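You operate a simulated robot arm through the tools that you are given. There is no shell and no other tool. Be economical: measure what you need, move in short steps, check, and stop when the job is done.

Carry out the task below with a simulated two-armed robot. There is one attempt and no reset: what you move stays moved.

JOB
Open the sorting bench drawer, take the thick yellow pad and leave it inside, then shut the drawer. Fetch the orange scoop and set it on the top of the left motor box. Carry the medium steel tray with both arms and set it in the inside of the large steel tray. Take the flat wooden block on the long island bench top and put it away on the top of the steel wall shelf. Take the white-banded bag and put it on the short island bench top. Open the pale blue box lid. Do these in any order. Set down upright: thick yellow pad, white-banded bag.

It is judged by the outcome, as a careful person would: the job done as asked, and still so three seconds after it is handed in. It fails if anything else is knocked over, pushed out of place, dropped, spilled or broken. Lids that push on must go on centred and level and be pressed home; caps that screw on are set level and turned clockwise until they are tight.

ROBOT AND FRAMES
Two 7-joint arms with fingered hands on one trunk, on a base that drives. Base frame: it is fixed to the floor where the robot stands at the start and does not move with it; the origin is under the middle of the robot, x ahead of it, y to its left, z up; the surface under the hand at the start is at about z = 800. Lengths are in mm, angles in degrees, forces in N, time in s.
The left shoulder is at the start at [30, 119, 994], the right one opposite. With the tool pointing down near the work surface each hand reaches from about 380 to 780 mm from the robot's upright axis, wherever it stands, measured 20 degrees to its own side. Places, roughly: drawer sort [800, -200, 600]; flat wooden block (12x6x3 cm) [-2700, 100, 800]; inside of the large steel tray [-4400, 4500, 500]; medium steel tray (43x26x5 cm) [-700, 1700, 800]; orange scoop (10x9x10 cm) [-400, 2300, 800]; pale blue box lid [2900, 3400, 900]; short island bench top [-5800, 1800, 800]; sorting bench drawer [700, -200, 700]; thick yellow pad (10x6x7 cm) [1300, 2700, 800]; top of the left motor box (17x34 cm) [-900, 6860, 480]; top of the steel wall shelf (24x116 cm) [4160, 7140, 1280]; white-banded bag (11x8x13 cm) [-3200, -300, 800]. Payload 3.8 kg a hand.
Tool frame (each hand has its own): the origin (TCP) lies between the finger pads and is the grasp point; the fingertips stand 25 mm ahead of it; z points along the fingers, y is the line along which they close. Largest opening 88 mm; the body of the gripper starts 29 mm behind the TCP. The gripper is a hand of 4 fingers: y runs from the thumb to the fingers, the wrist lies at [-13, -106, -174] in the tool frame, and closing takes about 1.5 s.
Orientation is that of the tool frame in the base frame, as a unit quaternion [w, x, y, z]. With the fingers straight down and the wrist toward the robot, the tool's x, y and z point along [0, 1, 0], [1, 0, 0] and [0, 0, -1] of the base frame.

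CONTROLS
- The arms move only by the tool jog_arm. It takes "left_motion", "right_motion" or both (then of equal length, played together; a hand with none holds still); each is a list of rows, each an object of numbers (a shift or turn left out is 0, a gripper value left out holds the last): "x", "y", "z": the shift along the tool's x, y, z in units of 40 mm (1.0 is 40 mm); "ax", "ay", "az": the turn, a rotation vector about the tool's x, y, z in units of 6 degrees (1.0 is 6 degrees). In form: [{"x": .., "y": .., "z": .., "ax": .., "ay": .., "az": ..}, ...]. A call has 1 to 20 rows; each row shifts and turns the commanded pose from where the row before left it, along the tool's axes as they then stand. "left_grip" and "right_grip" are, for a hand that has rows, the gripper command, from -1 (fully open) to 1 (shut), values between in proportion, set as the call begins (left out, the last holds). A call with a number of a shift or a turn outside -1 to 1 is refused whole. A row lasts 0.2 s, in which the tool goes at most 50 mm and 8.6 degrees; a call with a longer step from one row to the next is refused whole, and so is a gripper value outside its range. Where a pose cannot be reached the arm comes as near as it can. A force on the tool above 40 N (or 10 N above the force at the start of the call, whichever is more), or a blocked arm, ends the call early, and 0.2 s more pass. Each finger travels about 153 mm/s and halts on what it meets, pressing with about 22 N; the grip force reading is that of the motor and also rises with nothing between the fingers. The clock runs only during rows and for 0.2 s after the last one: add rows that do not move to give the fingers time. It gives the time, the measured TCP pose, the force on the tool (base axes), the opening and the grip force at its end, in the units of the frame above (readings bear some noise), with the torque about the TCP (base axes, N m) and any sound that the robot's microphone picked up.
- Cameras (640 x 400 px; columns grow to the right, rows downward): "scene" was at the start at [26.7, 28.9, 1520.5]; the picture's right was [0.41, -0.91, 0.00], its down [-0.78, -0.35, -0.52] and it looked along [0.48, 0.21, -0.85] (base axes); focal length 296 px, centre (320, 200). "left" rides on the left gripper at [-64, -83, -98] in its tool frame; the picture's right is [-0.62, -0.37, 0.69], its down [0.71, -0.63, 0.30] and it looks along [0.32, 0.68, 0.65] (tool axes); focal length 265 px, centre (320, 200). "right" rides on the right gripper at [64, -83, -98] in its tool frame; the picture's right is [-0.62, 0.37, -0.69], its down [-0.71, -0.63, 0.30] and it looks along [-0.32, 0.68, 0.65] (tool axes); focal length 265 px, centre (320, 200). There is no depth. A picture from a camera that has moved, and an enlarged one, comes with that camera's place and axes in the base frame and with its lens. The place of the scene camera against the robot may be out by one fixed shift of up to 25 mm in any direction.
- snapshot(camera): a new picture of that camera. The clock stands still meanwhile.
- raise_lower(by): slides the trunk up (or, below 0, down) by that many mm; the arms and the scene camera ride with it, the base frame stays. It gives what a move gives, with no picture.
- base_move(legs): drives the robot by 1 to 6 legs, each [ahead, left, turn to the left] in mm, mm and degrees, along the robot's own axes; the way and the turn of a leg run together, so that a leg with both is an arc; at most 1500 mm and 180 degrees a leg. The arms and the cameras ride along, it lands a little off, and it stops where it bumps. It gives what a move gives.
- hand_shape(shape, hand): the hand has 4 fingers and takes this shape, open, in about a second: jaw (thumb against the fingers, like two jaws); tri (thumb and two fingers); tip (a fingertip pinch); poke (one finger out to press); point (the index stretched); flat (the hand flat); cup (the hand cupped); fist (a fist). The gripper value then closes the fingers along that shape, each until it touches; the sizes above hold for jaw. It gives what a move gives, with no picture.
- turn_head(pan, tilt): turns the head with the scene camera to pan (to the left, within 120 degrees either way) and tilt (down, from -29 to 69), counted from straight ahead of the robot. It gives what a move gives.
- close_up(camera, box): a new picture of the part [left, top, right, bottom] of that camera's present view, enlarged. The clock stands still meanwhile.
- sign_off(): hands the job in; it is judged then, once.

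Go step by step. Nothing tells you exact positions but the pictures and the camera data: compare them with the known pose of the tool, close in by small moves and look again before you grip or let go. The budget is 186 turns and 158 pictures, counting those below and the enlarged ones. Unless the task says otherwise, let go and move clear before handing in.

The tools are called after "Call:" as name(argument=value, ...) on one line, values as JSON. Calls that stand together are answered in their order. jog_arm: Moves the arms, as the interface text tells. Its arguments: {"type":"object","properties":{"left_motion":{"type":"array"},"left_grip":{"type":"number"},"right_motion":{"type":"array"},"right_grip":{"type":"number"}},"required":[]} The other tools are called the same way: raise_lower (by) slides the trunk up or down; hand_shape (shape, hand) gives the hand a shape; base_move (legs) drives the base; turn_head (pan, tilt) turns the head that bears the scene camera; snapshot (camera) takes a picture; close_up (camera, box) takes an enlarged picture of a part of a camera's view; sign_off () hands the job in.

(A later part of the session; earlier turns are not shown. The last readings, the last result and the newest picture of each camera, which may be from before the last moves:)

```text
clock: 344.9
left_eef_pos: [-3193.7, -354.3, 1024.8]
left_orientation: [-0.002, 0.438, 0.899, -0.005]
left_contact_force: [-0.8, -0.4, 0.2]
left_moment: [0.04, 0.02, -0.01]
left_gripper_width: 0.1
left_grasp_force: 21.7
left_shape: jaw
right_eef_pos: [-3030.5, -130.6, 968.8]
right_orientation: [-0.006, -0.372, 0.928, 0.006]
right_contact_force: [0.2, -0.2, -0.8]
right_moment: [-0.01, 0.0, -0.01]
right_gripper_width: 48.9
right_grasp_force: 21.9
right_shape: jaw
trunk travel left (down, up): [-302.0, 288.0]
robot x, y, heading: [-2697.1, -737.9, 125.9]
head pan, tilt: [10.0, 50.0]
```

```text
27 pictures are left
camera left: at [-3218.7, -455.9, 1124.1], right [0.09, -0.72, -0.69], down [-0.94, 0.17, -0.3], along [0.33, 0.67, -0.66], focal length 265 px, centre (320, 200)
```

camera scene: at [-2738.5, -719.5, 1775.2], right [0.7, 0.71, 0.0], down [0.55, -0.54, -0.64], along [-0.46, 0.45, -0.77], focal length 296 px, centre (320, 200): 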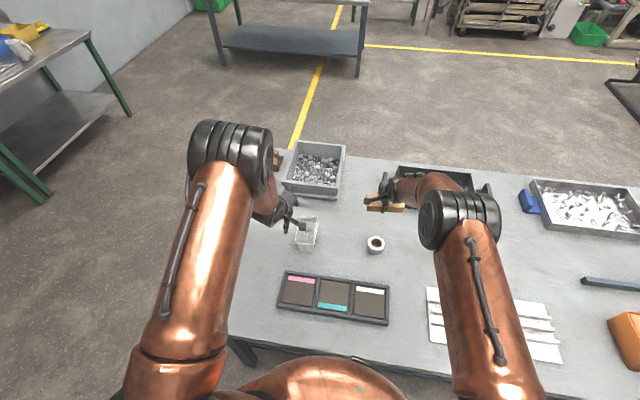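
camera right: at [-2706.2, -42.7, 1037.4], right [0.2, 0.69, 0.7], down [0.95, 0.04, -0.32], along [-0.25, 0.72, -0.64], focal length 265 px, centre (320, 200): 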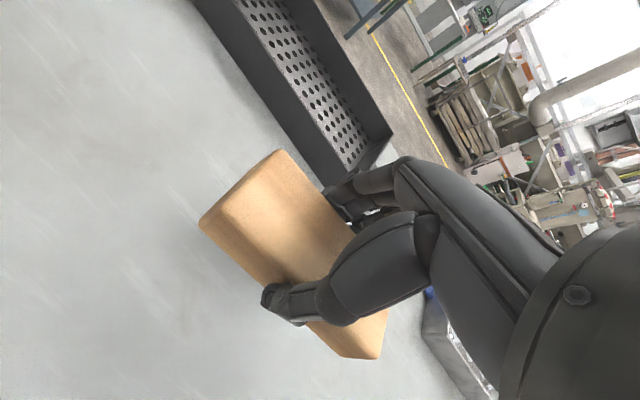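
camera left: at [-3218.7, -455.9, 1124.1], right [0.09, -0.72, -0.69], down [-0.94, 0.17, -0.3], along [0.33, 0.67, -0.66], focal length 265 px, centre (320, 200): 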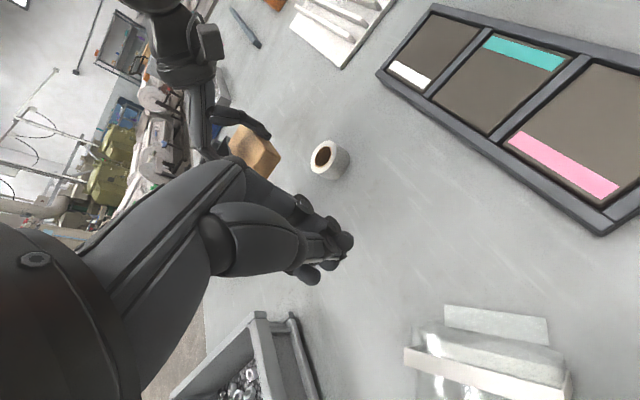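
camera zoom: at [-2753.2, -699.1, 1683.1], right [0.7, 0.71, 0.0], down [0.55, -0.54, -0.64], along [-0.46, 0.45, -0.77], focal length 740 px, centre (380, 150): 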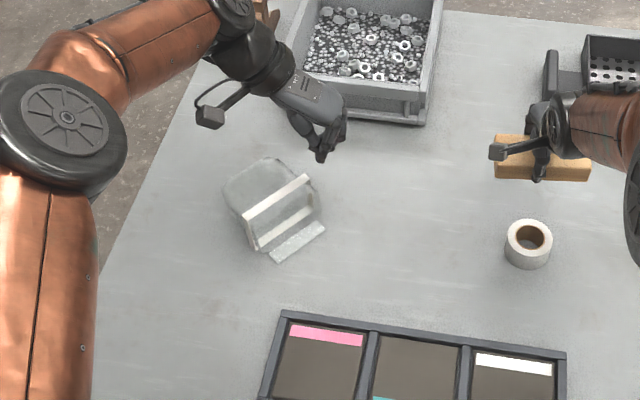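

The bag has toppled, lying with its mouth towards +x, and nothing has spilled. I'll turn the left hand to point into the mouth, so that I can pinch its upper wall and swing it upright.

Call:
jog_arm(left_motion=[{"az": 0.9}, {"az": 0.9}, {"az": 0.9}, {"az": 0.9}, {"az": 0.9}, {"az": 0.9}, {"az": 0.9}, {"ax": 0.98}, {"ax": 0.98}, {"ax": 0.98}, {"ax": 0.98}, {"ax": 0.98}, {"ax": 0.98}, {"ax": 0.98}, {"ax": 0.98}, {"ax": 0.98}, {"ax": 0.98}, {"ax": 0.98}, {}], left_grip=-0.14)

Call:
jog_arm(left_motion=[{"x": -0.22, "y": 0.85, "z": 0.43}, {"x": -0.22, "y": 0.85, "z": 0.43}, {"x": -0.21, "y": 0.85, "z": 0.43}, {}])

Call:
snapshot(camera="left")

Call:
close_up(camera="scene", box=[200, 140, 392, 300])

```text
clock: 348.9
left_eef_pos: [-3170.9, -379.0, 1030.4]
left_orientation: [-0.379, 0.595, 0.596, -0.384]
left_contact_force: [0.0, 0.3, 0.0]
left_moment: [-0.03, -0.03, -0.03]
left_gripper_width: 50.1
left_grasp_force: 0.1
left_shape: jaw
left hand out of reach, approached as far as the arm can: row 4, 5, 6, 7
right_eef_pos: [-3029.6, -132.6, 969.1]
right_orientation: [-0.005, -0.371, 0.928, 0.007]
right_contact_force: [0.3, 0.2, -0.7]
right_moment: [0.03, 0.0, -0.03]
right_gripper_width: 48.8
right_grasp_force: 22.2
right_shape: jaw
trunk travel left (down, up): [-302.0, 288.0]
robot x, y, heading: [-2691.0, -736.6, 125.5]
head pan, tilt: [10.0, 50.0]
```

```text
clock: 349.9
left_eef_pos: [-3176.1, -404.8, 913.3]
left_orientation: [-0.379, 0.595, 0.596, -0.384]
left_contact_force: [0.5, 0.2, -0.3]
left_moment: [-0.02, -0.03, 0.01]
left_gripper_width: 50.2
left_grasp_force: 0.1
left_shape: jaw
right_eef_pos: [-3030.4, -130.3, 968.8]
right_orientation: [-0.005, -0.371, 0.929, 0.007]
right_contact_force: [0.2, 0.4, -1.3]
right_moment: [0.04, 0.01, -0.02]
right_gripper_width: 48.6
right_grasp_force: 22.1
right_shape: jaw
trunk travel left (down, up): [-302.0, 288.0]
robot x, y, heading: [-2695.8, -741.3, 125.8]
head pan, tilt: [10.0, 50.0]
```

```text
26 pictures are left
camera left: at [-3122.0, -468.6, 1031.7], right [-0.78, -0.62, 0.05], down [-0.54, 0.71, 0.44], along [-0.31, 0.32, -0.9], focal length 265 px, centre (320, 200)
```

left: 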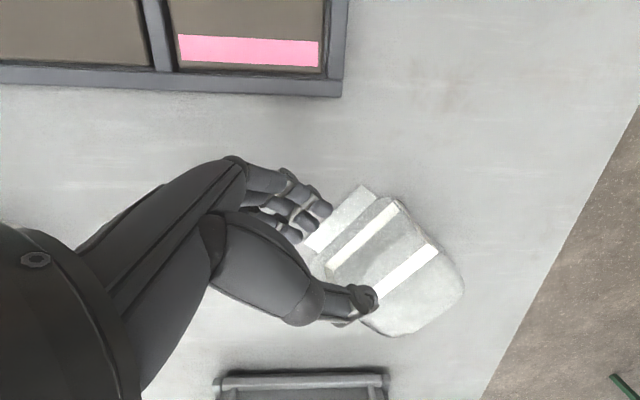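

```text
2.50 times, centred on (296, 220) of scene
camera zoom: at [-2752.6, -699.7, 1683.2], right [0.7, 0.71, 0.0], down [0.55, -0.54, -0.64], along [-0.46, 0.45, -0.77], focal length 740 px, centre (380, 150)
```

zoom: 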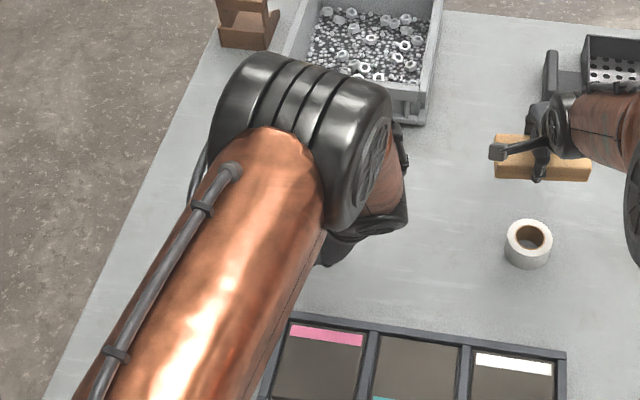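

The mouth's top edge is near (-3268, -380, 870). I'll slide the fingers in under the upper wall with the thumb above, and pinch.

Call:
jog_arm(left_motion=[{"x": 0.6, "y": -0.1}, {"z": 0.6}, {"z": 0.6}, {"z": 0.6}, {"z": 0.5}, {"z": 0.4}, {}])

Call:
jog_arm(left_motion=[{}, {}, {}, {}, {}, {}], left_grip=1)

Call:
snapshot(camera="left")

```text
clock: 351.5
left_eef_pos: [-3274.9, -380.9, 872.2]
left_orientation: [-0.379, 0.595, 0.596, -0.384]
left_contact_force: [-0.6, -0.2, 0.2]
left_moment: [0.0, 0.01, 0.04]
left_gripper_width: 50.2
left_grasp_force: 0.0
left_shape: jaw
right_eef_pos: [-3029.9, -131.0, 967.8]
right_orientation: [-0.005, -0.371, 0.929, 0.007]
right_contact_force: [0.2, -0.7, -0.6]
right_moment: [0.01, 0.05, 0.0]
right_gripper_width: 48.7
right_grasp_force: 21.6
right_shape: jaw
trunk travel left (down, up): [-302.0, 288.0]
robot x, y, heading: [-2690.3, -737.4, 125.5]
head pan, tilt: [10.0, 50.0]
```

```text
clock: 352.9
left_eef_pos: [-3274.9, -381.8, 873.4]
left_orientation: [-0.379, 0.595, 0.596, -0.384]
left_contact_force: [-0.5, 0.2, 2.0]
left_moment: [-0.09, 0.18, -0.02]
left_gripper_width: 0.1
left_grasp_force: 21.5
left_shape: jaw
right_eef_pos: [-3030.3, -131.1, 966.6]
right_orientation: [-0.006, -0.372, 0.928, 0.007]
right_contact_force: [0.4, 0.5, -0.5]
right_moment: [0.0, -0.01, 0.02]
right_gripper_width: 48.6
right_grasp_force: 21.8
right_shape: jaw
trunk travel left (down, up): [-302.0, 288.0]
robot x, y, heading: [-2691.7, -738.8, 125.4]
head pan, tilt: [10.0, 50.0]
```

```text
24 pictures are left
camera left: at [-3220.5, -445.0, 990.9], right [-0.78, -0.62, 0.05], down [-0.54, 0.71, 0.44], along [-0.31, 0.32, -0.9], focal length 265 px, centre (320, 200)
```

left: 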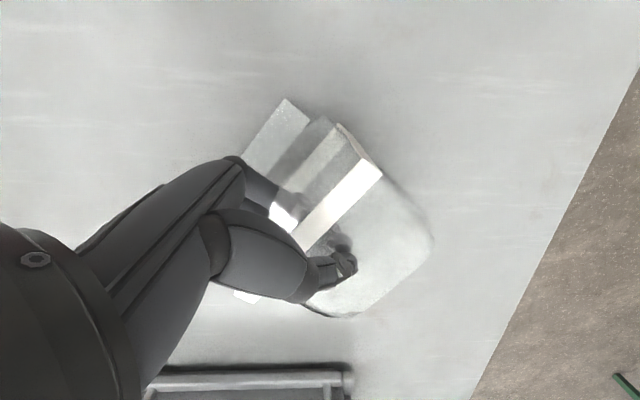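

Call:
jog_arm(left_motion=[{"y": -0.35, "z": -0.16}, {"y": -0.35, "z": -0.16}, {"y": -0.35, "z": -0.16}, {}])

Call:
snapshot(camera="left")

```text
clock: 353.9
left_eef_pos: [-3274.7, -381.2, 919.2]
left_orientation: [-0.378, 0.595, 0.596, -0.384]
left_contact_force: [0.5, -1.2, 0.3]
left_moment: [-0.02, -0.02, 0.02]
left_gripper_width: 0.3
left_grasp_force: 21.9
left_shape: jaw
right_eef_pos: [-3029.2, -131.7, 967.9]
right_orientation: [-0.005, -0.372, 0.928, 0.006]
right_contact_force: [-0.8, -0.5, -0.8]
right_moment: [0.01, 0.01, 0.0]
right_gripper_width: 48.9
right_grasp_force: 21.9
right_shape: jaw
trunk travel left (down, up): [-302.0, 288.0]
robot x, y, heading: [-2693.0, -738.9, 125.5]
head pan, tilt: [10.0, 50.0]
```

```text
23 pictures are left
camera left: at [-3220.6, -444.8, 1036.7], right [-0.78, -0.62, 0.05], down [-0.54, 0.71, 0.44], along [-0.31, 0.32, -0.9], focal length 265 px, centre (320, 200)
```

left: 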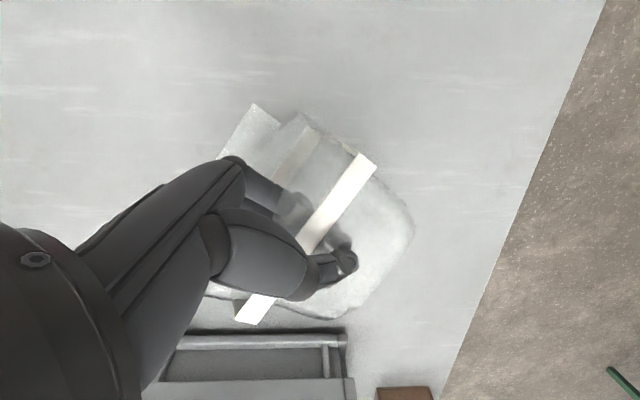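

The bag comes up with the hand. I'll raise it further and swing the hand back to vertical, so that the mouth points up.

Call:
jog_arm(left_motion=[{"y": -0.6, "z": -0.28}, {"y": -0.6, "z": -0.28}, {"y": -0.6, "z": -0.28}, {"ax": -0.9}, {"ax": -0.9}, {"ax": -0.9}, {"ax": -0.9}, {"ax": -0.9}, {"ax": -0.9}, {"ax": -0.9}, {"ax": -0.9}, {"ax": -0.9}, {"ax": -0.9}, {"ax": -0.9}, {"ax": -0.9}, {}])

Call:
snapshot(camera="left")

Call:
close_up(camera="scene", box=[200, 100, 456, 300])

```text
clock: 357.3
left_eef_pos: [-3220.3, -438.0, 1014.7]
left_orientation: [-0.001, 0.705, 0.709, -0.004]
left_contact_force: [0.7, -0.1, -1.2]
left_moment: [-0.01, 0.0, 0.04]
left_gripper_width: 0.0
left_grasp_force: 21.5
left_shape: jaw
left hand out of reach, approached as far as the arm can: row 10, 11, 12, 13, 14, 15
right_eef_pos: [-3029.9, -130.7, 967.4]
right_orientation: [-0.005, -0.372, 0.928, 0.008]
right_contact_force: [0.6, 1.3, -1.7]
right_moment: [-0.01, -0.01, 0.01]
right_gripper_width: 48.8
right_grasp_force: 22.1
right_shape: jaw
trunk travel left (down, up): [-302.0, 288.0]
robot x, y, heading: [-2697.7, -738.7, 125.6]
head pan, tilt: [10.0, 50.0]
```

```text
22 pictures are left
camera left: at [-3302.7, -502.4, 1114.3], right [-0.37, -0.63, -0.69], down [-0.64, 0.71, -0.3], along [0.68, 0.32, -0.66], focal length 265 px, centre (320, 200)
```

left: 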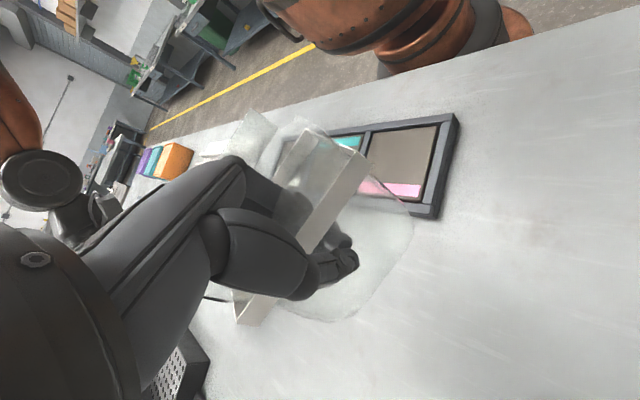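

```text
2.00 times, centred on (328, 200) of scene
camera zoom: at [-2752.8, -699.2, 1683.2], right [0.7, 0.71, 0.0], down [0.55, -0.54, -0.64], along [-0.46, 0.45, -0.77], focal length 592 px, centre (304, 200)
```

zoom: 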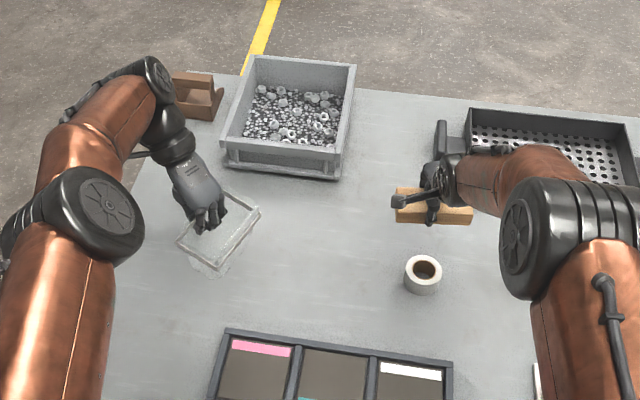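

The bag is held upright by its wall. I'll raise for travel and drive round the left end of the long island to the short island.

Call:
raise_lower(by=120)

Call:
base_move(legs=[[-150, 0, 0], [0, 1080, 0], [1150, 0, 0], [1150, 0, 0], [1000, 0, 0]])

Call:
turn_head(pan=10, tilt=45)

Call:
snapshot(camera="scene")

```text
clock: 358.8
left_eef_pos: [-3220.0, -438.8, 1134.9]
left_orientation: [0.0, 0.705, 0.709, -0.005]
left_contact_force: [0.7, -0.5, -0.7]
left_moment: [-0.02, 0.02, -0.01]
left_gripper_width: 0.0
left_grasp_force: 21.8
left_shape: jaw
right_eef_pos: [-3030.1, -131.4, 1089.1]
right_orientation: [-0.006, -0.372, 0.928, 0.007]
right_contact_force: [0.5, 0.1, -1.5]
right_moment: [0.0, -0.02, -0.03]
right_gripper_width: 48.7
right_grasp_force: 22.0
right_shape: jaw
trunk travel left (down, up): [-422.0, 168.0]
robot x, y, heading: [-2693.7, -735.3, 125.6]
head pan, tilt: [10.0, 50.0]
```

```text
clock: 381.1
left_eef_pos: [-6033.0, 1418.3, 1135.0]
left_orientation: [0.001, 0.69, 0.723, -0.004]
left_contact_force: [0.2, 0.9, 0.1]
left_moment: [-0.01, -0.02, -0.01]
left_gripper_width: 0.0
left_grasp_force: 21.6
left_shape: jaw
right_eef_pos: [-5855.1, 1731.2, 1088.2]
right_orientation: [-0.006, -0.389, 0.921, 0.007]
right_contact_force: [0.5, 0.5, -0.5]
right_moment: [0.02, -0.03, 0.01]
right_gripper_width: 48.8
right_grasp_force: 22.1
right_shape: jaw
trunk travel left (down, up): [-422.0, 168.0]
robot x, y, heading: [-5490.3, 1139.6, 127.8]
head pan, tilt: [10.0, 50.0]
```

```text
clock: 381.8
left_eef_pos: [-6032.3, 1418.7, 1135.3]
left_orientation: [0.001, 0.69, 0.724, -0.005]
left_contact_force: [0.1, 0.5, -0.8]
left_moment: [-0.04, 0.0, -0.02]
left_gripper_width: 0.1
left_grasp_force: 22.3
left_shape: jaw
right_eef_pos: [-5854.0, 1732.3, 1087.2]
right_orientation: [-0.006, -0.391, 0.92, 0.006]
right_contact_force: [0.8, 0.4, -0.2]
right_moment: [0.0, -0.03, 0.0]
right_gripper_width: 48.6
right_grasp_force: 21.9
right_shape: jaw
trunk travel left (down, up): [-422.0, 168.0]
robot x, y, heading: [-5493.3, 1137.9, 128.0]
head pan, tilt: [10.0, 45.0]
```

```text
20 pictures are left
camera scene: at [-5557.9, 1179.7, 1810.0], right [0.67, 0.74, 0.0], down [0.53, -0.47, -0.71], along [-0.52, 0.47, -0.71], focal length 296 px, centre (320, 200)
```

scene: 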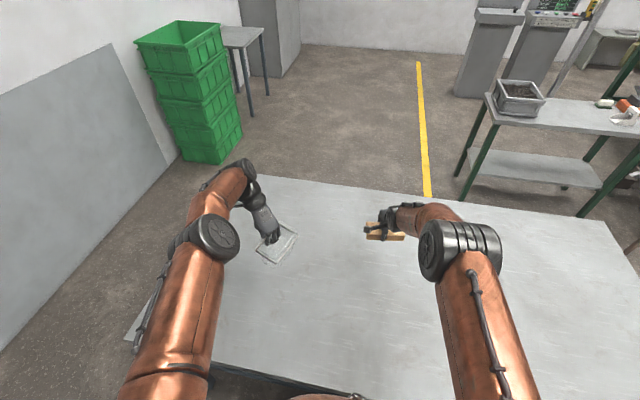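

The bag hangs over clear space on the short island top. I'll lower it with the trunk.

Call:
raise_lower(by=-195)

Call:
snapshot(camera="left")

Call:
close_up(camera="scene", box=[180, 160, 420, 340])

```text
clock: 383.9
left_eef_pos: [-6031.4, 1417.8, 939.7]
left_orientation: [-0.001, 0.691, 0.723, -0.005]
left_contact_force: [0.8, 0.7, -0.2]
left_moment: [-0.02, 0.01, 0.01]
left_gripper_width: 0.0
left_grasp_force: 22.1
left_shape: jaw
right_eef_pos: [-5854.6, 1731.2, 893.5]
right_orientation: [-0.005, -0.39, 0.921, 0.007]
right_contact_force: [0.0, -0.4, -0.9]
right_moment: [-0.03, 0.01, -0.02]
right_gripper_width: 48.6
right_grasp_force: 22.0
right_shape: jaw
trunk travel left (down, up): [-227.0, 363.0]
robot x, y, heading: [-5495.3, 1140.2, 128.1]
head pan, tilt: [10.0, 45.0]
```

```text
19 pictures are left
camera left: at [-6111.8, 1350.0, 1039.6], right [-0.34, -0.64, -0.69], down [-0.66, 0.68, -0.3], along [0.66, 0.35, -0.66], focal length 265 px, centre (320, 200)
```

left: 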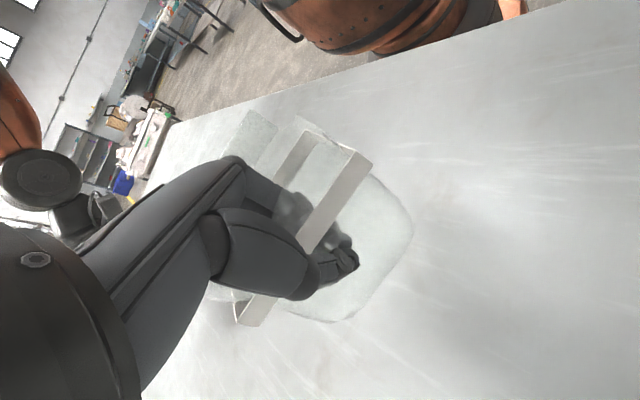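

```text
2.22 times, centred on (300, 250) of scene
camera zoom: at [-5557.4, 1179.3, 1615.2], right [0.67, 0.74, 0.0], down [0.53, -0.47, -0.71], along [-0.52, 0.47, -0.71], focal length 657 px, centre (364, 89)
```

zoom: 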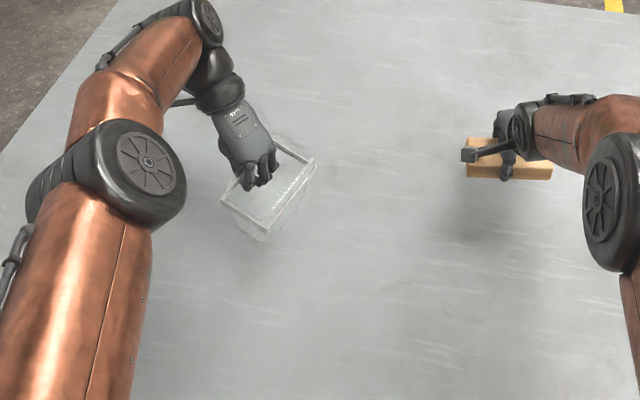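

The bag leans about 25°, because I rotated less than a full quarter turn. I'll draw the hand nearer, tilt the remaining 25°, and then set it down flat.

Call:
jog_arm(left_motion=[{"z": -0.5}, {"x": -0.5, "y": 0.36}, {"x": -0.5, "y": 0.36}, {"x": -0.5, "y": 0.36}, {"x": -0.5, "y": 0.36}, {"ax": -0.85}, {"ax": -0.85}, {"ax": -0.85}, {"ax": -0.85}, {"ax": -0.8}, {}])

Call:
snapshot(camera="left")

Call:
close_up(camera="scene", box=[180, 160, 420, 340])

```text
clock: 386.3
left_eef_pos: [-5970.7, 1340.2, 959.5]
left_orientation: [0.15, 0.674, 0.707, 0.153]
left_contact_force: [0.8, 0.2, -1.0]
left_moment: [-0.04, 0.01, 0.01]
left_gripper_width: 0.0
left_grasp_force: 21.7
left_shape: jaw
right_eef_pos: [-5854.4, 1732.3, 893.4]
right_orientation: [-0.006, -0.39, 0.921, 0.008]
right_contact_force: [0.1, 0.0, -0.3]
right_moment: [0.04, 0.02, 0.0]
right_gripper_width: 49.0
right_grasp_force: 21.8
right_shape: jaw
trunk travel left (down, up): [-227.0, 363.0]
robot x, y, heading: [-5493.2, 1142.6, 128.0]
head pan, tilt: [10.0, 45.0]
```

```text
17 pictures are left
camera left: at [-6084.8, 1271.0, 1014.6], right [-0.01, -0.63, -0.78], down [-0.48, 0.69, -0.54], along [0.88, 0.36, -0.31], focal length 265 px, centre (320, 200)
```

left: 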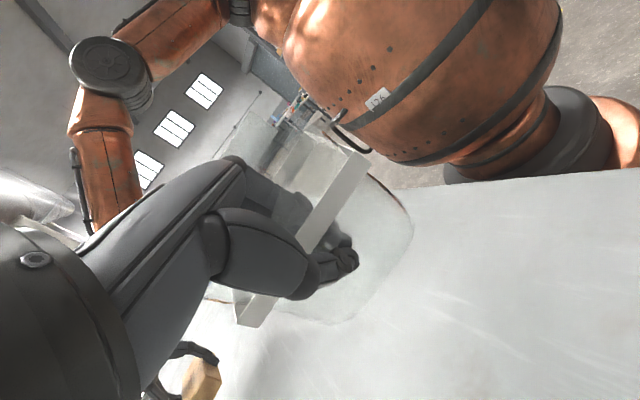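

```text
2.22 times, centred on (300, 250) of scene
camera zoom: at [-5557.3, 1179.2, 1615.1], right [0.67, 0.74, 0.0], down [0.52, -0.47, -0.71], along [-0.52, 0.47, -0.71], focal length 657 px, centre (364, 89)
```

zoom: 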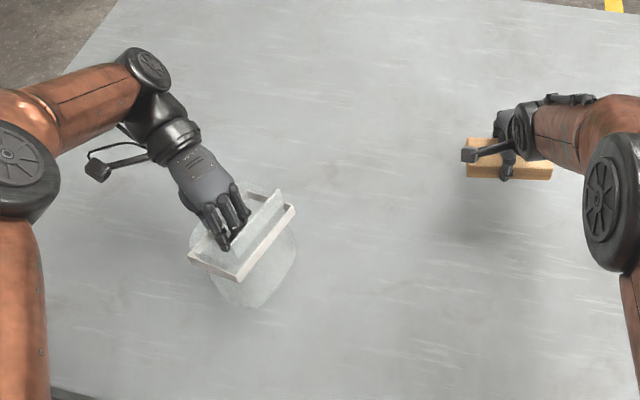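

The bag now hangs upright. I'll lower it until it touches.

Call:
raise_lower(by=-28)

Call:
raise_lower(by=-10)

Call:
close_up(camera="scene", box=[220, 200, 340, 290])

```text
clock: 387.1
left_eef_pos: [-5971.2, 1340.0, 930.9]
left_orientation: [0.15, 0.674, 0.707, 0.153]
left_contact_force: [-0.3, 0.6, -0.1]
left_moment: [-0.01, 0.07, -0.03]
left_gripper_width: 0.3
left_grasp_force: 22.1
left_shape: jaw
right_eef_pos: [-5855.0, 1731.0, 865.0]
right_orientation: [-0.006, -0.39, 0.921, 0.008]
right_contact_force: [0.7, -0.8, -0.2]
right_moment: [0.01, 0.01, 0.01]
right_gripper_width: 48.8
right_grasp_force: 21.8
right_shape: jaw
trunk travel left (down, up): [-199.0, 391.0]
robot x, y, heading: [-5493.7, 1138.8, 127.8]
head pan, tilt: [10.0, 45.0]
```

```text
clock: 387.6
left_eef_pos: [-5970.7, 1341.3, 921.1]
left_orientation: [0.15, 0.674, 0.707, 0.153]
left_contact_force: [0.3, 0.0, -0.9]
left_moment: [-0.02, 0.04, -0.01]
left_gripper_width: 0.0
left_grasp_force: 21.6
left_shape: jaw
right_eef_pos: [-5854.9, 1730.2, 855.8]
right_orientation: [-0.006, -0.39, 0.921, 0.008]
right_contact_force: [0.1, 0.2, -1.5]
right_moment: [0.0, 0.0, 0.01]
right_gripper_width: 48.7
right_grasp_force: 21.6
right_shape: jaw
trunk travel left (down, up): [-189.0, 401.0]
robot x, y, heading: [-5496.0, 1141.5, 127.9]
head pan, tilt: [10.0, 45.0]
```

```text
4.44 times, centred on (280, 245) of scene
camera zoom: at [-5557.4, 1179.2, 1577.1], right [0.67, 0.74, 0.0], down [0.52, -0.47, -0.71], along [-0.52, 0.47, -0.71], focal length 1315 px, centre (498, 0)
```

zoom: 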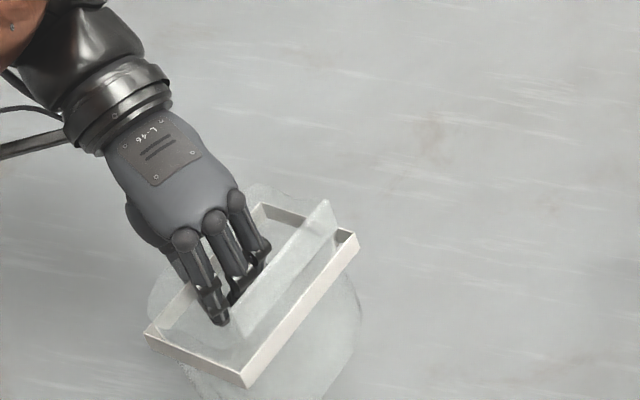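

Call:
raise_lower(by=-8)

Call:
raise_lower(by=-8)

Call:
raise_lower(by=-6)

```text
clock: 388.2
left_eef_pos: [-5969.5, 1341.2, 913.4]
left_orientation: [0.15, 0.674, 0.707, 0.153]
left_contact_force: [0.4, 0.2, -1.3]
left_moment: [0.01, 0.02, 0.01]
left_gripper_width: 0.0
left_grasp_force: 21.6
left_shape: jaw
right_eef_pos: [-5855.0, 1731.8, 847.4]
right_orientation: [-0.006, -0.39, 0.921, 0.007]
right_contact_force: [0.0, -0.6, -1.2]
right_moment: [0.04, 0.03, 0.01]
right_gripper_width: 48.7
right_grasp_force: 22.6
right_shape: jaw
trunk travel left (down, up): [-181.0, 409.0]
robot x, y, heading: [-5491.5, 1137.9, 127.7]
head pan, tilt: [10.0, 45.0]
```

```text
clock: 388.8
left_eef_pos: [-5969.7, 1340.6, 905.4]
left_orientation: [0.15, 0.674, 0.707, 0.153]
left_contact_force: [-0.2, 0.0, -0.3]
left_moment: [-0.01, -0.02, -0.02]
left_gripper_width: 0.0
left_grasp_force: 22.5
left_shape: jaw
right_eef_pos: [-5854.3, 1731.6, 838.4]
right_orientation: [-0.006, -0.39, 0.921, 0.006]
right_contact_force: [0.0, 0.0, -0.4]
right_moment: [0.01, 0.04, 0.0]
right_gripper_width: 48.8
right_grasp_force: 22.1
right_shape: jaw
trunk travel left (down, up): [-173.0, 417.0]
robot x, y, heading: [-5492.4, 1140.1, 127.7]
head pan, tilt: [10.0, 45.0]
```

```text
clock: 389.3
left_eef_pos: [-5970.9, 1340.2, 899.6]
left_orientation: [0.15, 0.674, 0.707, 0.153]
left_contact_force: [0.1, 0.9, -0.9]
left_moment: [-0.04, 0.02, -0.01]
left_gripper_width: 0.2
left_grasp_force: 21.8
left_shape: jaw
right_eef_pos: [-5854.9, 1731.3, 833.9]
right_orientation: [-0.006, -0.39, 0.921, 0.007]
right_contact_force: [0.2, -0.7, -1.0]
right_moment: [0.0, 0.0, 0.0]
right_gripper_width: 48.9
right_grasp_force: 22.3
right_shape: jaw
trunk travel left (down, up): [-167.0, 423.0]
robot x, y, heading: [-5491.0, 1139.5, 128.3]
head pan, tilt: [10.0, 45.0]
```

Call:
jog_arm(left_motion=[{"y": -0.05, "z": 0.11}, {"y": -0.05, "z": 0.11}, {}, {}], right_motion=[{"z": -0.6}, {"z": -0.6}, {"z": -0.6}, {}])

Call:
close_up(camera="left", box=[200, 100, 460, 360])

```text
clock: 390.3
left_eef_pos: [-5970.2, 1340.7, 889.9]
left_orientation: [0.15, 0.674, 0.706, 0.153]
left_contact_force: [-0.3, 0.0, -0.7]
left_moment: [-0.02, -0.01, -0.02]
left_gripper_width: 0.0
left_grasp_force: 22.1
left_shape: jaw
right_eef_pos: [-5854.2, 1732.3, 904.8]
right_orientation: [-0.006, -0.39, 0.921, 0.006]
right_contact_force: [-0.9, 0.1, -0.9]
right_moment: [0.0, -0.04, 0.0]
right_gripper_width: 48.9
right_grasp_force: 22.1
right_shape: jaw
trunk travel left (down, up): [-167.0, 423.0]
robot x, y, heading: [-5488.4, 1140.1, 128.0]
head pan, tilt: [10.0, 45.0]
```

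```text
1.54 times, centred on (330, 230) of left
camera zoom: at [-6085.1, 1270.8, 944.7], right [-0.02, -0.63, -0.78], down [-0.48, 0.69, -0.54], along [0.88, 0.36, -0.31], focal length 408 px, centre (305, 154)
```

zoom: 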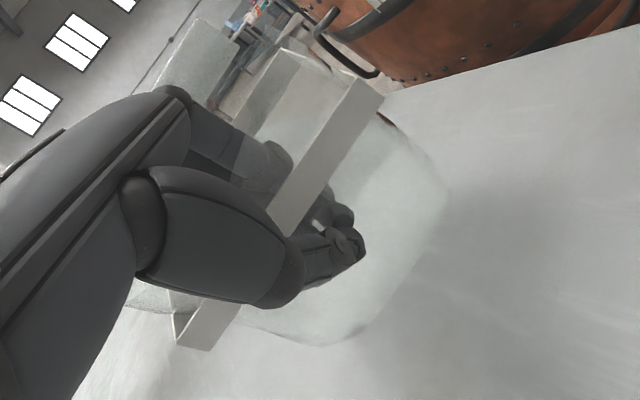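

Call:
jog_arm(left_motion=[{"y": -0.1, "z": 0.22}, {"y": -0.1, "z": 0.22}, {}])

Call:
jog_arm(left_motion=[{"y": -0.1, "z": 0.22}, {}])

Call:
close_up(camera="scene", box=[220, 200, 340, 290])

```text
clock: 391.1
left_eef_pos: [-5971.2, 1340.6, 870.7]
left_orientation: [0.15, 0.674, 0.707, 0.152]
left_contact_force: [0.3, -0.8, -0.8]
left_moment: [0.0, 0.01, 0.0]
left_gripper_width: 0.0
left_grasp_force: 22.2
left_shape: jaw
right_eef_pos: [-5852.9, 1731.0, 904.4]
right_orientation: [-0.006, -0.39, 0.921, 0.007]
right_contact_force: [-0.4, 0.1, -0.8]
right_moment: [0.0, 0.02, -0.02]
right_gripper_width: 49.0
right_grasp_force: 22.1
right_shape: jaw
trunk travel left (down, up): [-167.0, 423.0]
robot x, y, heading: [-5493.1, 1139.6, 127.9]
head pan, tilt: [10.0, 45.0]
```

```text
clock: 391.7
left_eef_pos: [-5971.9, 1340.8, 864.5]
left_orientation: [0.149, 0.674, 0.707, 0.154]
left_contact_force: [-8.3, 1.7, 29.2]
left_moment: [0.05, 0.0, -0.01]
left_gripper_width: 0.6
left_grasp_force: 21.7
left_shape: jaw
right_eef_pos: [-5852.4, 1730.6, 905.8]
right_orientation: [-0.006, -0.39, 0.921, 0.007]
right_contact_force: [0.4, 0.3, -0.2]
right_moment: [-0.02, 0.01, 0.02]
right_gripper_width: 48.9
right_grasp_force: 22.2
right_shape: jaw
trunk travel left (down, up): [-167.0, 423.0]
robot x, y, heading: [-5494.0, 1139.3, 128.1]
head pan, tilt: [10.0, 45.0]
```

```text
4.44 times, centred on (280, 245) of scene
camera zoom: at [-5556.2, 1178.2, 1555.5], right [0.67, 0.74, 0.0], down [0.52, -0.47, -0.71], along [-0.53, 0.47, -0.71], focal length 1315 px, centre (498, 0)
```

zoom: 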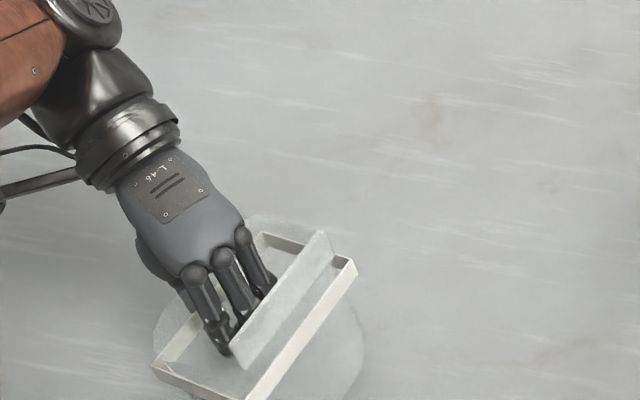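

The bag touches the table at a TCP height of 864. I'll ease off, open the fingers slightly and withdraw straight up.

Call:
jog_arm(left_motion=[{"y": 0.03, "z": -0.07}, {}, {}, {}])

Call:
jog_arm(left_motion=[{}, {}, {}, {"y": 0.1, "z": -0.226}, {"y": 0.1, "z": -0.226}, {"y": 0.1, "z": -0.226}, {"y": 0.15, "z": -0.34}, {"y": 0.2, "z": -0.45}, {"y": 0.3, "z": -0.68}, {"y": 0.3, "z": -0.68}, {}], left_grip=0.5)

Call:
close_up(camera="scene", box=[200, 160, 360, 310])

```text
clock: 392.7
left_eef_pos: [-5971.2, 1339.1, 864.4]
left_orientation: [0.15, 0.674, 0.707, 0.153]
left_contact_force: [-3.4, 0.6, 16.3]
left_moment: [0.04, -0.01, -0.01]
left_gripper_width: 0.7
left_grasp_force: 22.1
left_shape: jaw
right_eef_pos: [-5852.6, 1729.0, 904.1]
right_orientation: [-0.007, -0.39, 0.921, 0.007]
right_contact_force: [1.0, -0.5, -0.9]
right_moment: [0.0, 0.0, -0.01]
right_gripper_width: 48.4
right_grasp_force: 21.9
right_shape: jaw
trunk travel left (down, up): [-167.0, 423.0]
robot x, y, heading: [-5493.4, 1140.1, 128.0]
head pan, tilt: [10.0, 45.0]
```

```text
clock: 395.1
left_eef_pos: [-5971.4, 1341.4, 988.1]
left_orientation: [0.151, 0.674, 0.707, 0.153]
left_contact_force: [-0.9, -0.1, -0.6]
left_moment: [0.01, -0.02, 0.02]
left_gripper_width: 22.4
left_grasp_force: 0.1
left_shape: jaw
right_eef_pos: [-5854.0, 1730.8, 904.2]
right_orientation: [-0.006, -0.39, 0.921, 0.006]
right_contact_force: [0.5, -0.2, -1.4]
right_moment: [-0.03, -0.04, 0.02]
right_gripper_width: 48.9
right_grasp_force: 22.0
right_shape: jaw
trunk travel left (down, up): [-167.0, 423.0]
robot x, y, heading: [-5489.1, 1139.2, 127.9]
head pan, tilt: [10.0, 45.0]
```

```text
2.67 times, centred on (280, 235) of scene
camera zoom: at [-5557.8, 1179.4, 1555.1], right [0.67, 0.74, 0.0], down [0.53, -0.47, -0.71], along [-0.52, 0.47, -0.71], focal length 789 px, centre (427, 107)
```

zoom: 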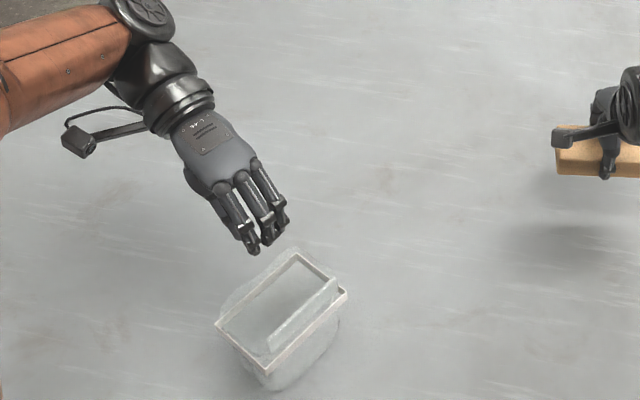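

The bag stands upright on the short island top. I'll retreat, restore the left hand's pose, and drive round to the far side of the tray bench for the orange scoop.

Call:
raise_lower(by=180)

Call:
base_move(legs=[[-700, 0, 0]])

Call:
jog_arm(left_motion=[{"ax": 0.85}, {"ax": 0.85}, {"ax": 0.85}, {"ax": 0.85}, {"ax": 0.8}, {"az": -1}, {"az": -1}, {"az": -1}, {"az": -1}, {"az": -1}, {"az": -1}, {"az": -1}, {"az": -1}, {"az": -1}, {"az": -1}, {"az": -1}, {"az": -1}, {"az": -1}, {"az": -1}, {"az": -1}], left_grip=-1)

Call:
jog_arm(left_motion=[{"az": -1}, {"az": -1}, {"az": -1}, {"az": -1}, {"az": -1}, {"az": -1}, {}])

Call:
base_move(legs=[[0, 0, 178], [130, 1210, 0], [130, 1210, 0], [130, 1210, 0], [130, 1210, 0]])

Call:
turn_head(pan=0, tilt=42)

Call:
snapshot(camera="scene")

```text
clock: 397.1
left_eef_pos: [-5970.9, 1341.5, 1166.9]
left_orientation: [0.151, 0.675, 0.706, 0.152]
left_contact_force: [-0.3, 0.3, 0.0]
left_moment: [-0.02, 0.01, 0.03]
left_gripper_width: 22.0
left_grasp_force: 0.2
left_shape: jaw
right_eef_pos: [-5853.3, 1731.7, 1085.0]
right_orientation: [-0.005, -0.39, 0.921, 0.006]
right_contact_force: [0.7, -0.4, -1.2]
right_moment: [-0.05, 0.0, 0.0]
right_gripper_width: 48.7
right_grasp_force: 21.9
right_shape: jaw
trunk travel left (down, up): [-347.0, 243.0]
robot x, y, heading: [-5494.3, 1136.5, 127.8]
head pan, tilt: [10.0, 45.0]
```

```text
clock: 401.0
left_eef_pos: [-5541.7, 787.9, 1166.7]
left_orientation: [0.151, 0.67, 0.71, 0.154]
left_contact_force: [-0.4, -0.2, 0.4]
left_moment: [0.04, 0.05, 0.01]
left_gripper_width: 22.0
left_grasp_force: 0.1
left_shape: jaw
right_eef_pos: [-5427.3, 1179.0, 1085.5]
right_orientation: [-0.005, -0.395, 0.919, 0.007]
right_contact_force: [0.5, -0.5, -1.2]
right_moment: [0.01, 0.02, 0.01]
right_gripper_width: 49.0
right_grasp_force: 21.5
right_shape: jaw
trunk travel left (down, up): [-347.0, 243.0]
robot x, y, heading: [-5063.4, 588.8, 128.5]
head pan, tilt: [10.0, 45.0]
```

```text
clock: 405.2
left_eef_pos: [-5540.6, 786.8, 1167.0]
left_orientation: [-0.004, -0.029, 1.0, -0.003]
left_contact_force: [1.0, -0.2, 0.0]
left_moment: [0.01, 0.01, 0.01]
left_gripper_width: 88.0
left_grasp_force: 0.0
left_shape: jaw
right_eef_pos: [-5428.0, 1179.4, 1085.2]
right_orientation: [-0.006, -0.395, 0.919, 0.007]
right_contact_force: [0.2, -0.3, -0.9]
right_moment: [0.03, 0.02, 0.0]
right_gripper_width: 48.8
right_grasp_force: 22.2
right_shape: jaw
trunk travel left (down, up): [-347.0, 243.0]
robot x, y, heading: [-5063.1, 587.0, 128.5]
head pan, tilt: [10.0, 45.0]
```

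```text
clock: 406.8
left_eef_pos: [-5540.9, 787.7, 1167.9]
left_orientation: [-0.004, -0.336, 0.942, -0.001]
left_contact_force: [0.0, 0.2, 0.0]
left_moment: [-0.02, -0.01, 0.0]
left_gripper_width: 88.0
left_grasp_force: 0.0
left_shape: jaw
right_eef_pos: [-5429.5, 1177.7, 1084.3]
right_orientation: [-0.006, -0.395, 0.919, 0.007]
right_contact_force: [0.7, -0.1, -0.8]
right_moment: [-0.01, 0.04, -0.02]
right_gripper_width: 49.0
right_grasp_force: 21.9
right_shape: jaw
trunk travel left (down, up): [-347.0, 243.0]
robot x, y, heading: [-5063.6, 594.0, 128.6]
head pan, tilt: [10.0, 45.0]
```

```text
clock: 437.3
left_eef_pos: [-328.6, 2585.3, 1168.2]
left_orientation: [-0.001, 0.959, 0.284, 0.005]
left_contact_force: [0.5, 0.0, 0.8]
left_moment: [0.0, -0.02, 0.02]
left_gripper_width: 88.2
left_grasp_force: 0.0
left_shape: jaw
right_eef_pos: [-484.1, 2209.7, 1085.3]
right_orientation: [0.008, 0.939, 0.344, 0.005]
right_contact_force: [0.2, 0.4, -0.6]
right_moment: [0.03, 0.01, -0.02]
right_gripper_width: 48.2
right_grasp_force: 21.9
right_shape: jaw
trunk travel left (down, up): [-347.0, 243.0]
robot x, y, heading: [-784.9, 2836.5, -57.7]
head pan, tilt: [10.0, 45.0]
```

```text
clock: 438.0
left_eef_pos: [-328.9, 2586.9, 1168.5]
left_orientation: [-0.002, 0.959, 0.284, 0.005]
left_contact_force: [1.1, -0.8, -0.1]
left_moment: [-0.01, -0.03, -0.01]
left_gripper_width: 87.9
left_grasp_force: 0.1
left_shape: jaw
right_eef_pos: [-483.2, 2210.1, 1084.6]
right_orientation: [0.006, 0.939, 0.345, 0.005]
right_contact_force: [0.5, 0.2, -1.5]
right_moment: [0.01, -0.01, 0.01]
right_gripper_width: 48.2
right_grasp_force: 21.6
right_shape: jaw
trunk travel left (down, up): [-347.0, 243.0]
robot x, y, heading: [-782.6, 2832.7, -57.9]
head pan, tilt: [0.0, 42.0]
```

```text
11 pictures are left
camera scene: at [-765.9, 2780.8, 1739.4], right [-0.85, -0.53, 0.0], down [-0.36, 0.57, -0.74], along [0.4, -0.63, -0.67], focal length 296 px, centre (320, 200)
```

scene: 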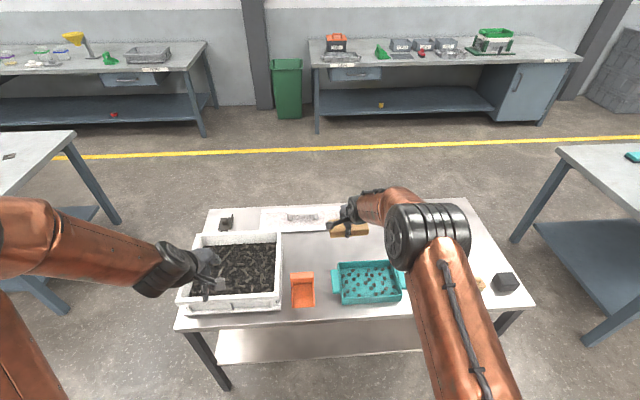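

Call:
close_up(camera="scene", box=[255, 250, 351, 320])

```text
5.71 times, centred on (303, 285) of scene
camera zoom: at [-765.9, 2780.8, 1739.4], right [-0.85, -0.53, 0.0], down [-0.36, 0.57, -0.74], along [0.4, -0.63, -0.67], focal length 1690 px, centre (417, -286)
```

zoom: 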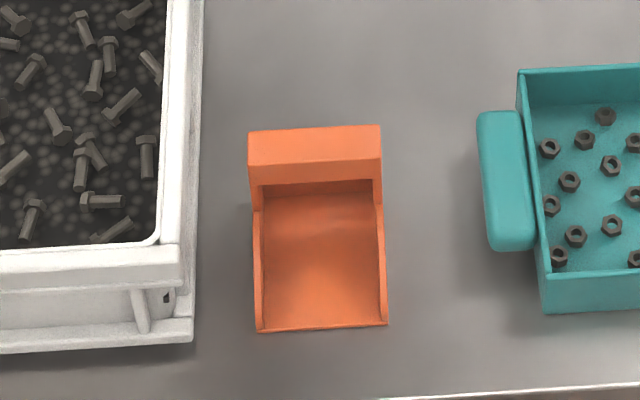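

The scoop has a top bar at the back, about 24 mm thick, centred near (-396, 2314). I'll position the base, lift the right hand clear, and hover the left hand over the bar.

Call:
base_move(legs=[[130, -130, 0]])

Call:
jog_arm(left_motion=[{"x": -0.6, "y": 0.55}, {"x": -0.6, "y": 0.55}, {"x": -0.6, "y": 0.55}, {}, {}], right_motion=[{"z": -0.8}, {"z": -0.8}, {"z": -0.8}, {"z": -0.4}, {}])

Call:
raise_lower(by=-235)

Call:
snapshot(camera="left")

```text
clock: 439.5
left_eef_pos: [-368.8, 2406.3, 1167.6]
left_orientation: [0.0, 0.959, 0.285, 0.005]
left_contact_force: [0.6, 0.1, 0.6]
left_moment: [0.01, -0.02, -0.01]
left_gripper_width: 88.2
left_grasp_force: 0.1
left_shape: jaw
right_eef_pos: [-525.0, 2030.1, 1085.2]
right_orientation: [0.007, 0.939, 0.345, 0.005]
right_contact_force: [0.9, 0.1, -1.2]
right_moment: [-0.01, -0.04, 0.01]
right_gripper_width: 48.3
right_grasp_force: 21.4
right_shape: jaw
trunk travel left (down, up): [-347.0, 243.0]
robot x, y, heading: [-825.6, 2655.6, -57.7]
head pan, tilt: [0.0, 42.0]
```

```text
clock: 440.7
left_eef_pos: [-393.8, 2310.8, 1167.8]
left_orientation: [-0.002, 0.959, 0.285, 0.005]
left_contact_force: [-0.1, 0.0, 0.1]
left_moment: [0.0, 0.0, -0.03]
left_gripper_width: 87.8
left_grasp_force: 0.0
left_shape: jaw
right_eef_pos: [-527.3, 2030.0, 1199.5]
right_orientation: [0.006, 0.939, 0.344, 0.005]
right_contact_force: [0.0, 0.5, -1.2]
right_moment: [0.01, -0.01, 0.02]
right_gripper_width: 48.3
right_grasp_force: 21.9
right_shape: jaw
trunk travel left (down, up): [-347.0, 243.0]
robot x, y, heading: [-823.9, 2653.1, -57.7]
head pan, tilt: [0.0, 42.0]
```

```text
clock: 443.2
left_eef_pos: [-393.0, 2311.9, 934.0]
left_orientation: [-0.002, 0.959, 0.284, 0.005]
left_contact_force: [0.7, -0.2, 0.2]
left_moment: [0.02, 0.02, 0.01]
left_gripper_width: 87.8
left_grasp_force: 0.2
left_shape: jaw
right_eef_pos: [-526.6, 2032.2, 963.9]
right_orientation: [0.008, 0.939, 0.344, 0.005]
right_contact_force: [0.1, 0.7, -0.2]
right_moment: [0.02, 0.03, 0.01]
right_gripper_width: 48.5
right_grasp_force: 21.5
right_shape: jaw
trunk travel left (down, up): [-112.0, 478.0]
robot x, y, heading: [-822.1, 2655.3, -57.7]
head pan, tilt: [0.0, 42.0]
```

```text
9 pictures are left
camera left: at [-493.9, 2345.2, 1031.3], right [-0.71, -0.03, -0.7], down [0.26, 0.92, -0.3], along [0.65, -0.39, -0.65], focal length 265 px, centre (320, 200)
```

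left: 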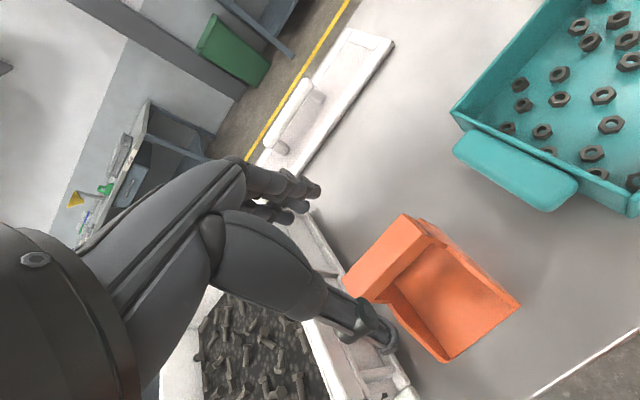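

Aligned with the scoop's bar. I'll descend, close and lift.

Call:
jog_arm(left_motion=[{"z": 0.7}, {"z": 0.7}, {"z": 0.6}, {"z": 0.4}, {}])

Call:
jog_arm(left_motion=[{}, {}, {}, {}, {}, {}, {}, {}, {"z": -0.4}, {"z": -0.6}, {"z": -0.6}, {"z": -0.6}, {}], left_grip=1)

Call:
snapshot(camera="left")

```text
clock: 444.4
left_eef_pos: [-393.2, 2310.8, 837.7]
left_orientation: [-0.002, 0.959, 0.285, 0.005]
left_contact_force: [-0.5, 0.7, 0.3]
left_moment: [0.02, -0.01, -0.02]
left_gripper_width: 88.0
left_grasp_force: 0.1
left_shape: jaw
right_eef_pos: [-527.0, 2030.7, 962.6]
right_orientation: [0.007, 0.938, 0.345, 0.005]
right_contact_force: [-0.4, -0.1, -0.2]
right_moment: [-0.02, -0.01, -0.03]
right_gripper_width: 48.4
right_grasp_force: 22.2
right_shape: jaw
trunk travel left (down, up): [-112.0, 478.0]
robot x, y, heading: [-826.7, 2655.4, -57.7]
head pan, tilt: [0.0, 42.0]
```

```text
clock: 447.2
left_eef_pos: [-395.7, 2311.9, 924.0]
left_orientation: [-0.002, 0.959, 0.284, 0.004]
left_contact_force: [0.3, 0.4, -0.7]
left_moment: [0.0, 0.03, 0.02]
left_gripper_width: 20.5
left_grasp_force: 22.0
left_shape: jaw
right_eef_pos: [-525.7, 2030.8, 962.7]
right_orientation: [0.006, 0.939, 0.344, 0.005]
right_contact_force: [0.7, 0.3, -1.8]
right_moment: [-0.01, 0.03, 0.01]
right_gripper_width: 48.3
right_grasp_force: 22.2
right_shape: jaw
trunk travel left (down, up): [-112.0, 478.0]
robot x, y, heading: [-827.0, 2655.8, -57.7]
head pan, tilt: [0.0, 42.0]
```

```text
8 pictures are left
camera left: at [-494.9, 2346.1, 1023.4], right [-0.72, -0.03, -0.7], down [0.26, 0.92, -0.3], along [0.65, -0.39, -0.65], focal length 265 px, centre (320, 200)
```

left: 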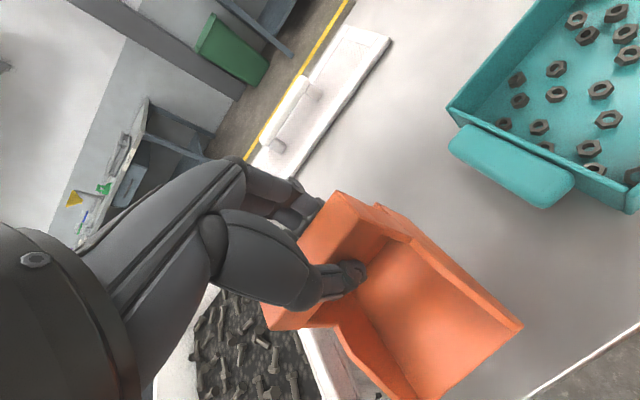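

The scoop is held firmly. I'll raise and take the long way round, right of the wooden cabinet, towards the motor boxes.

Call:
raise_lower(by=250)

Call:
base_move(legs=[[-250, 0, 2.7], [0, 1410, 0], [0, 1410, 0], [300, 1410, 0], [0, 0, 180]])

Call:
turn_head(pan=10, tilt=18)

Call:
snapshot(camera="scene")

```text
clock: 449.8
left_eef_pos: [-395.1, 2313.4, 1174.3]
left_orientation: [-0.002, 0.959, 0.284, 0.005]
left_contact_force: [-0.3, -0.5, -1.1]
left_moment: [0.03, 0.02, 0.02]
left_gripper_width: 20.4
left_grasp_force: 21.7
left_shape: jaw
right_eef_pos: [-526.8, 2030.6, 1212.9]
right_orientation: [0.006, 0.939, 0.345, 0.005]
right_contact_force: [-0.3, -0.3, -0.9]
right_moment: [0.06, 0.01, 0.02]
right_gripper_width: 48.4
right_grasp_force: 22.1
right_shape: jaw
trunk travel left (down, up): [-362.0, 228.0]
robot x, y, heading: [-825.7, 2656.6, -57.9]
head pan, tilt: [0.0, 42.0]
```

```text
clock: 479.0
left_eef_pos: [2211.9, 5303.8, 1175.8]
left_orientation: [-0.005, -0.329, 0.944, -0.001]
left_contact_force: [0.2, -0.2, -0.9]
left_moment: [0.02, 0.01, 0.03]
left_gripper_width: 19.9
left_grasp_force: 21.9
left_shape: jaw
right_eef_pos: [2317.5, 5596.6, 1213.8]
right_orientation: [-0.006, -0.388, 0.922, 0.007]
right_contact_force: [-0.4, -0.3, -1.0]
right_moment: [-0.02, 0.01, 0.04]
right_gripper_width: 47.2
right_grasp_force: 22.1
right_shape: jaw
trunk travel left (down, up): [-362.0, 228.0]
robot x, y, heading: [2671.3, 5004.6, 127.5]
head pan, tilt: [0.0, 42.0]
```

```text
clock: 479.9
left_eef_pos: [2212.0, 5303.5, 1175.2]
left_orientation: [-0.005, -0.329, 0.944, -0.002]
left_contact_force: [0.5, -0.5, -0.3]
left_moment: [0.0, -0.02, -0.03]
left_gripper_width: 20.2
left_grasp_force: 22.5
left_shape: jaw
right_eef_pos: [2316.8, 5596.5, 1213.1]
right_orientation: [-0.005, -0.388, 0.922, 0.006]
right_contact_force: [-1.2, 0.1, -1.5]
right_moment: [-0.03, -0.03, 0.03]
right_gripper_width: 47.2
right_grasp_force: 22.2
right_shape: jaw
trunk travel left (down, up): [-362.0, 228.0]
robot x, y, heading: [2672.2, 5001.4, 127.7]
head pan, tilt: [10.0, 18.0]
```

```text
7 pictures are left
camera scene: at [2599.1, 5050.7, 1791.9], right [0.67, 0.74, 0.0], down [0.23, -0.21, -0.95], along [-0.7, 0.64, -0.31], focal length 296 px, centre (320, 200)
```

scene: 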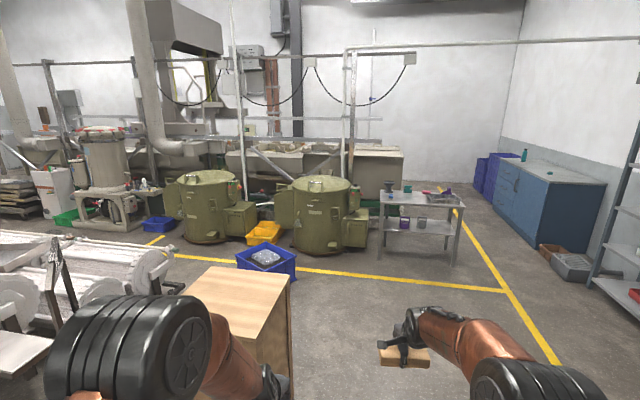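

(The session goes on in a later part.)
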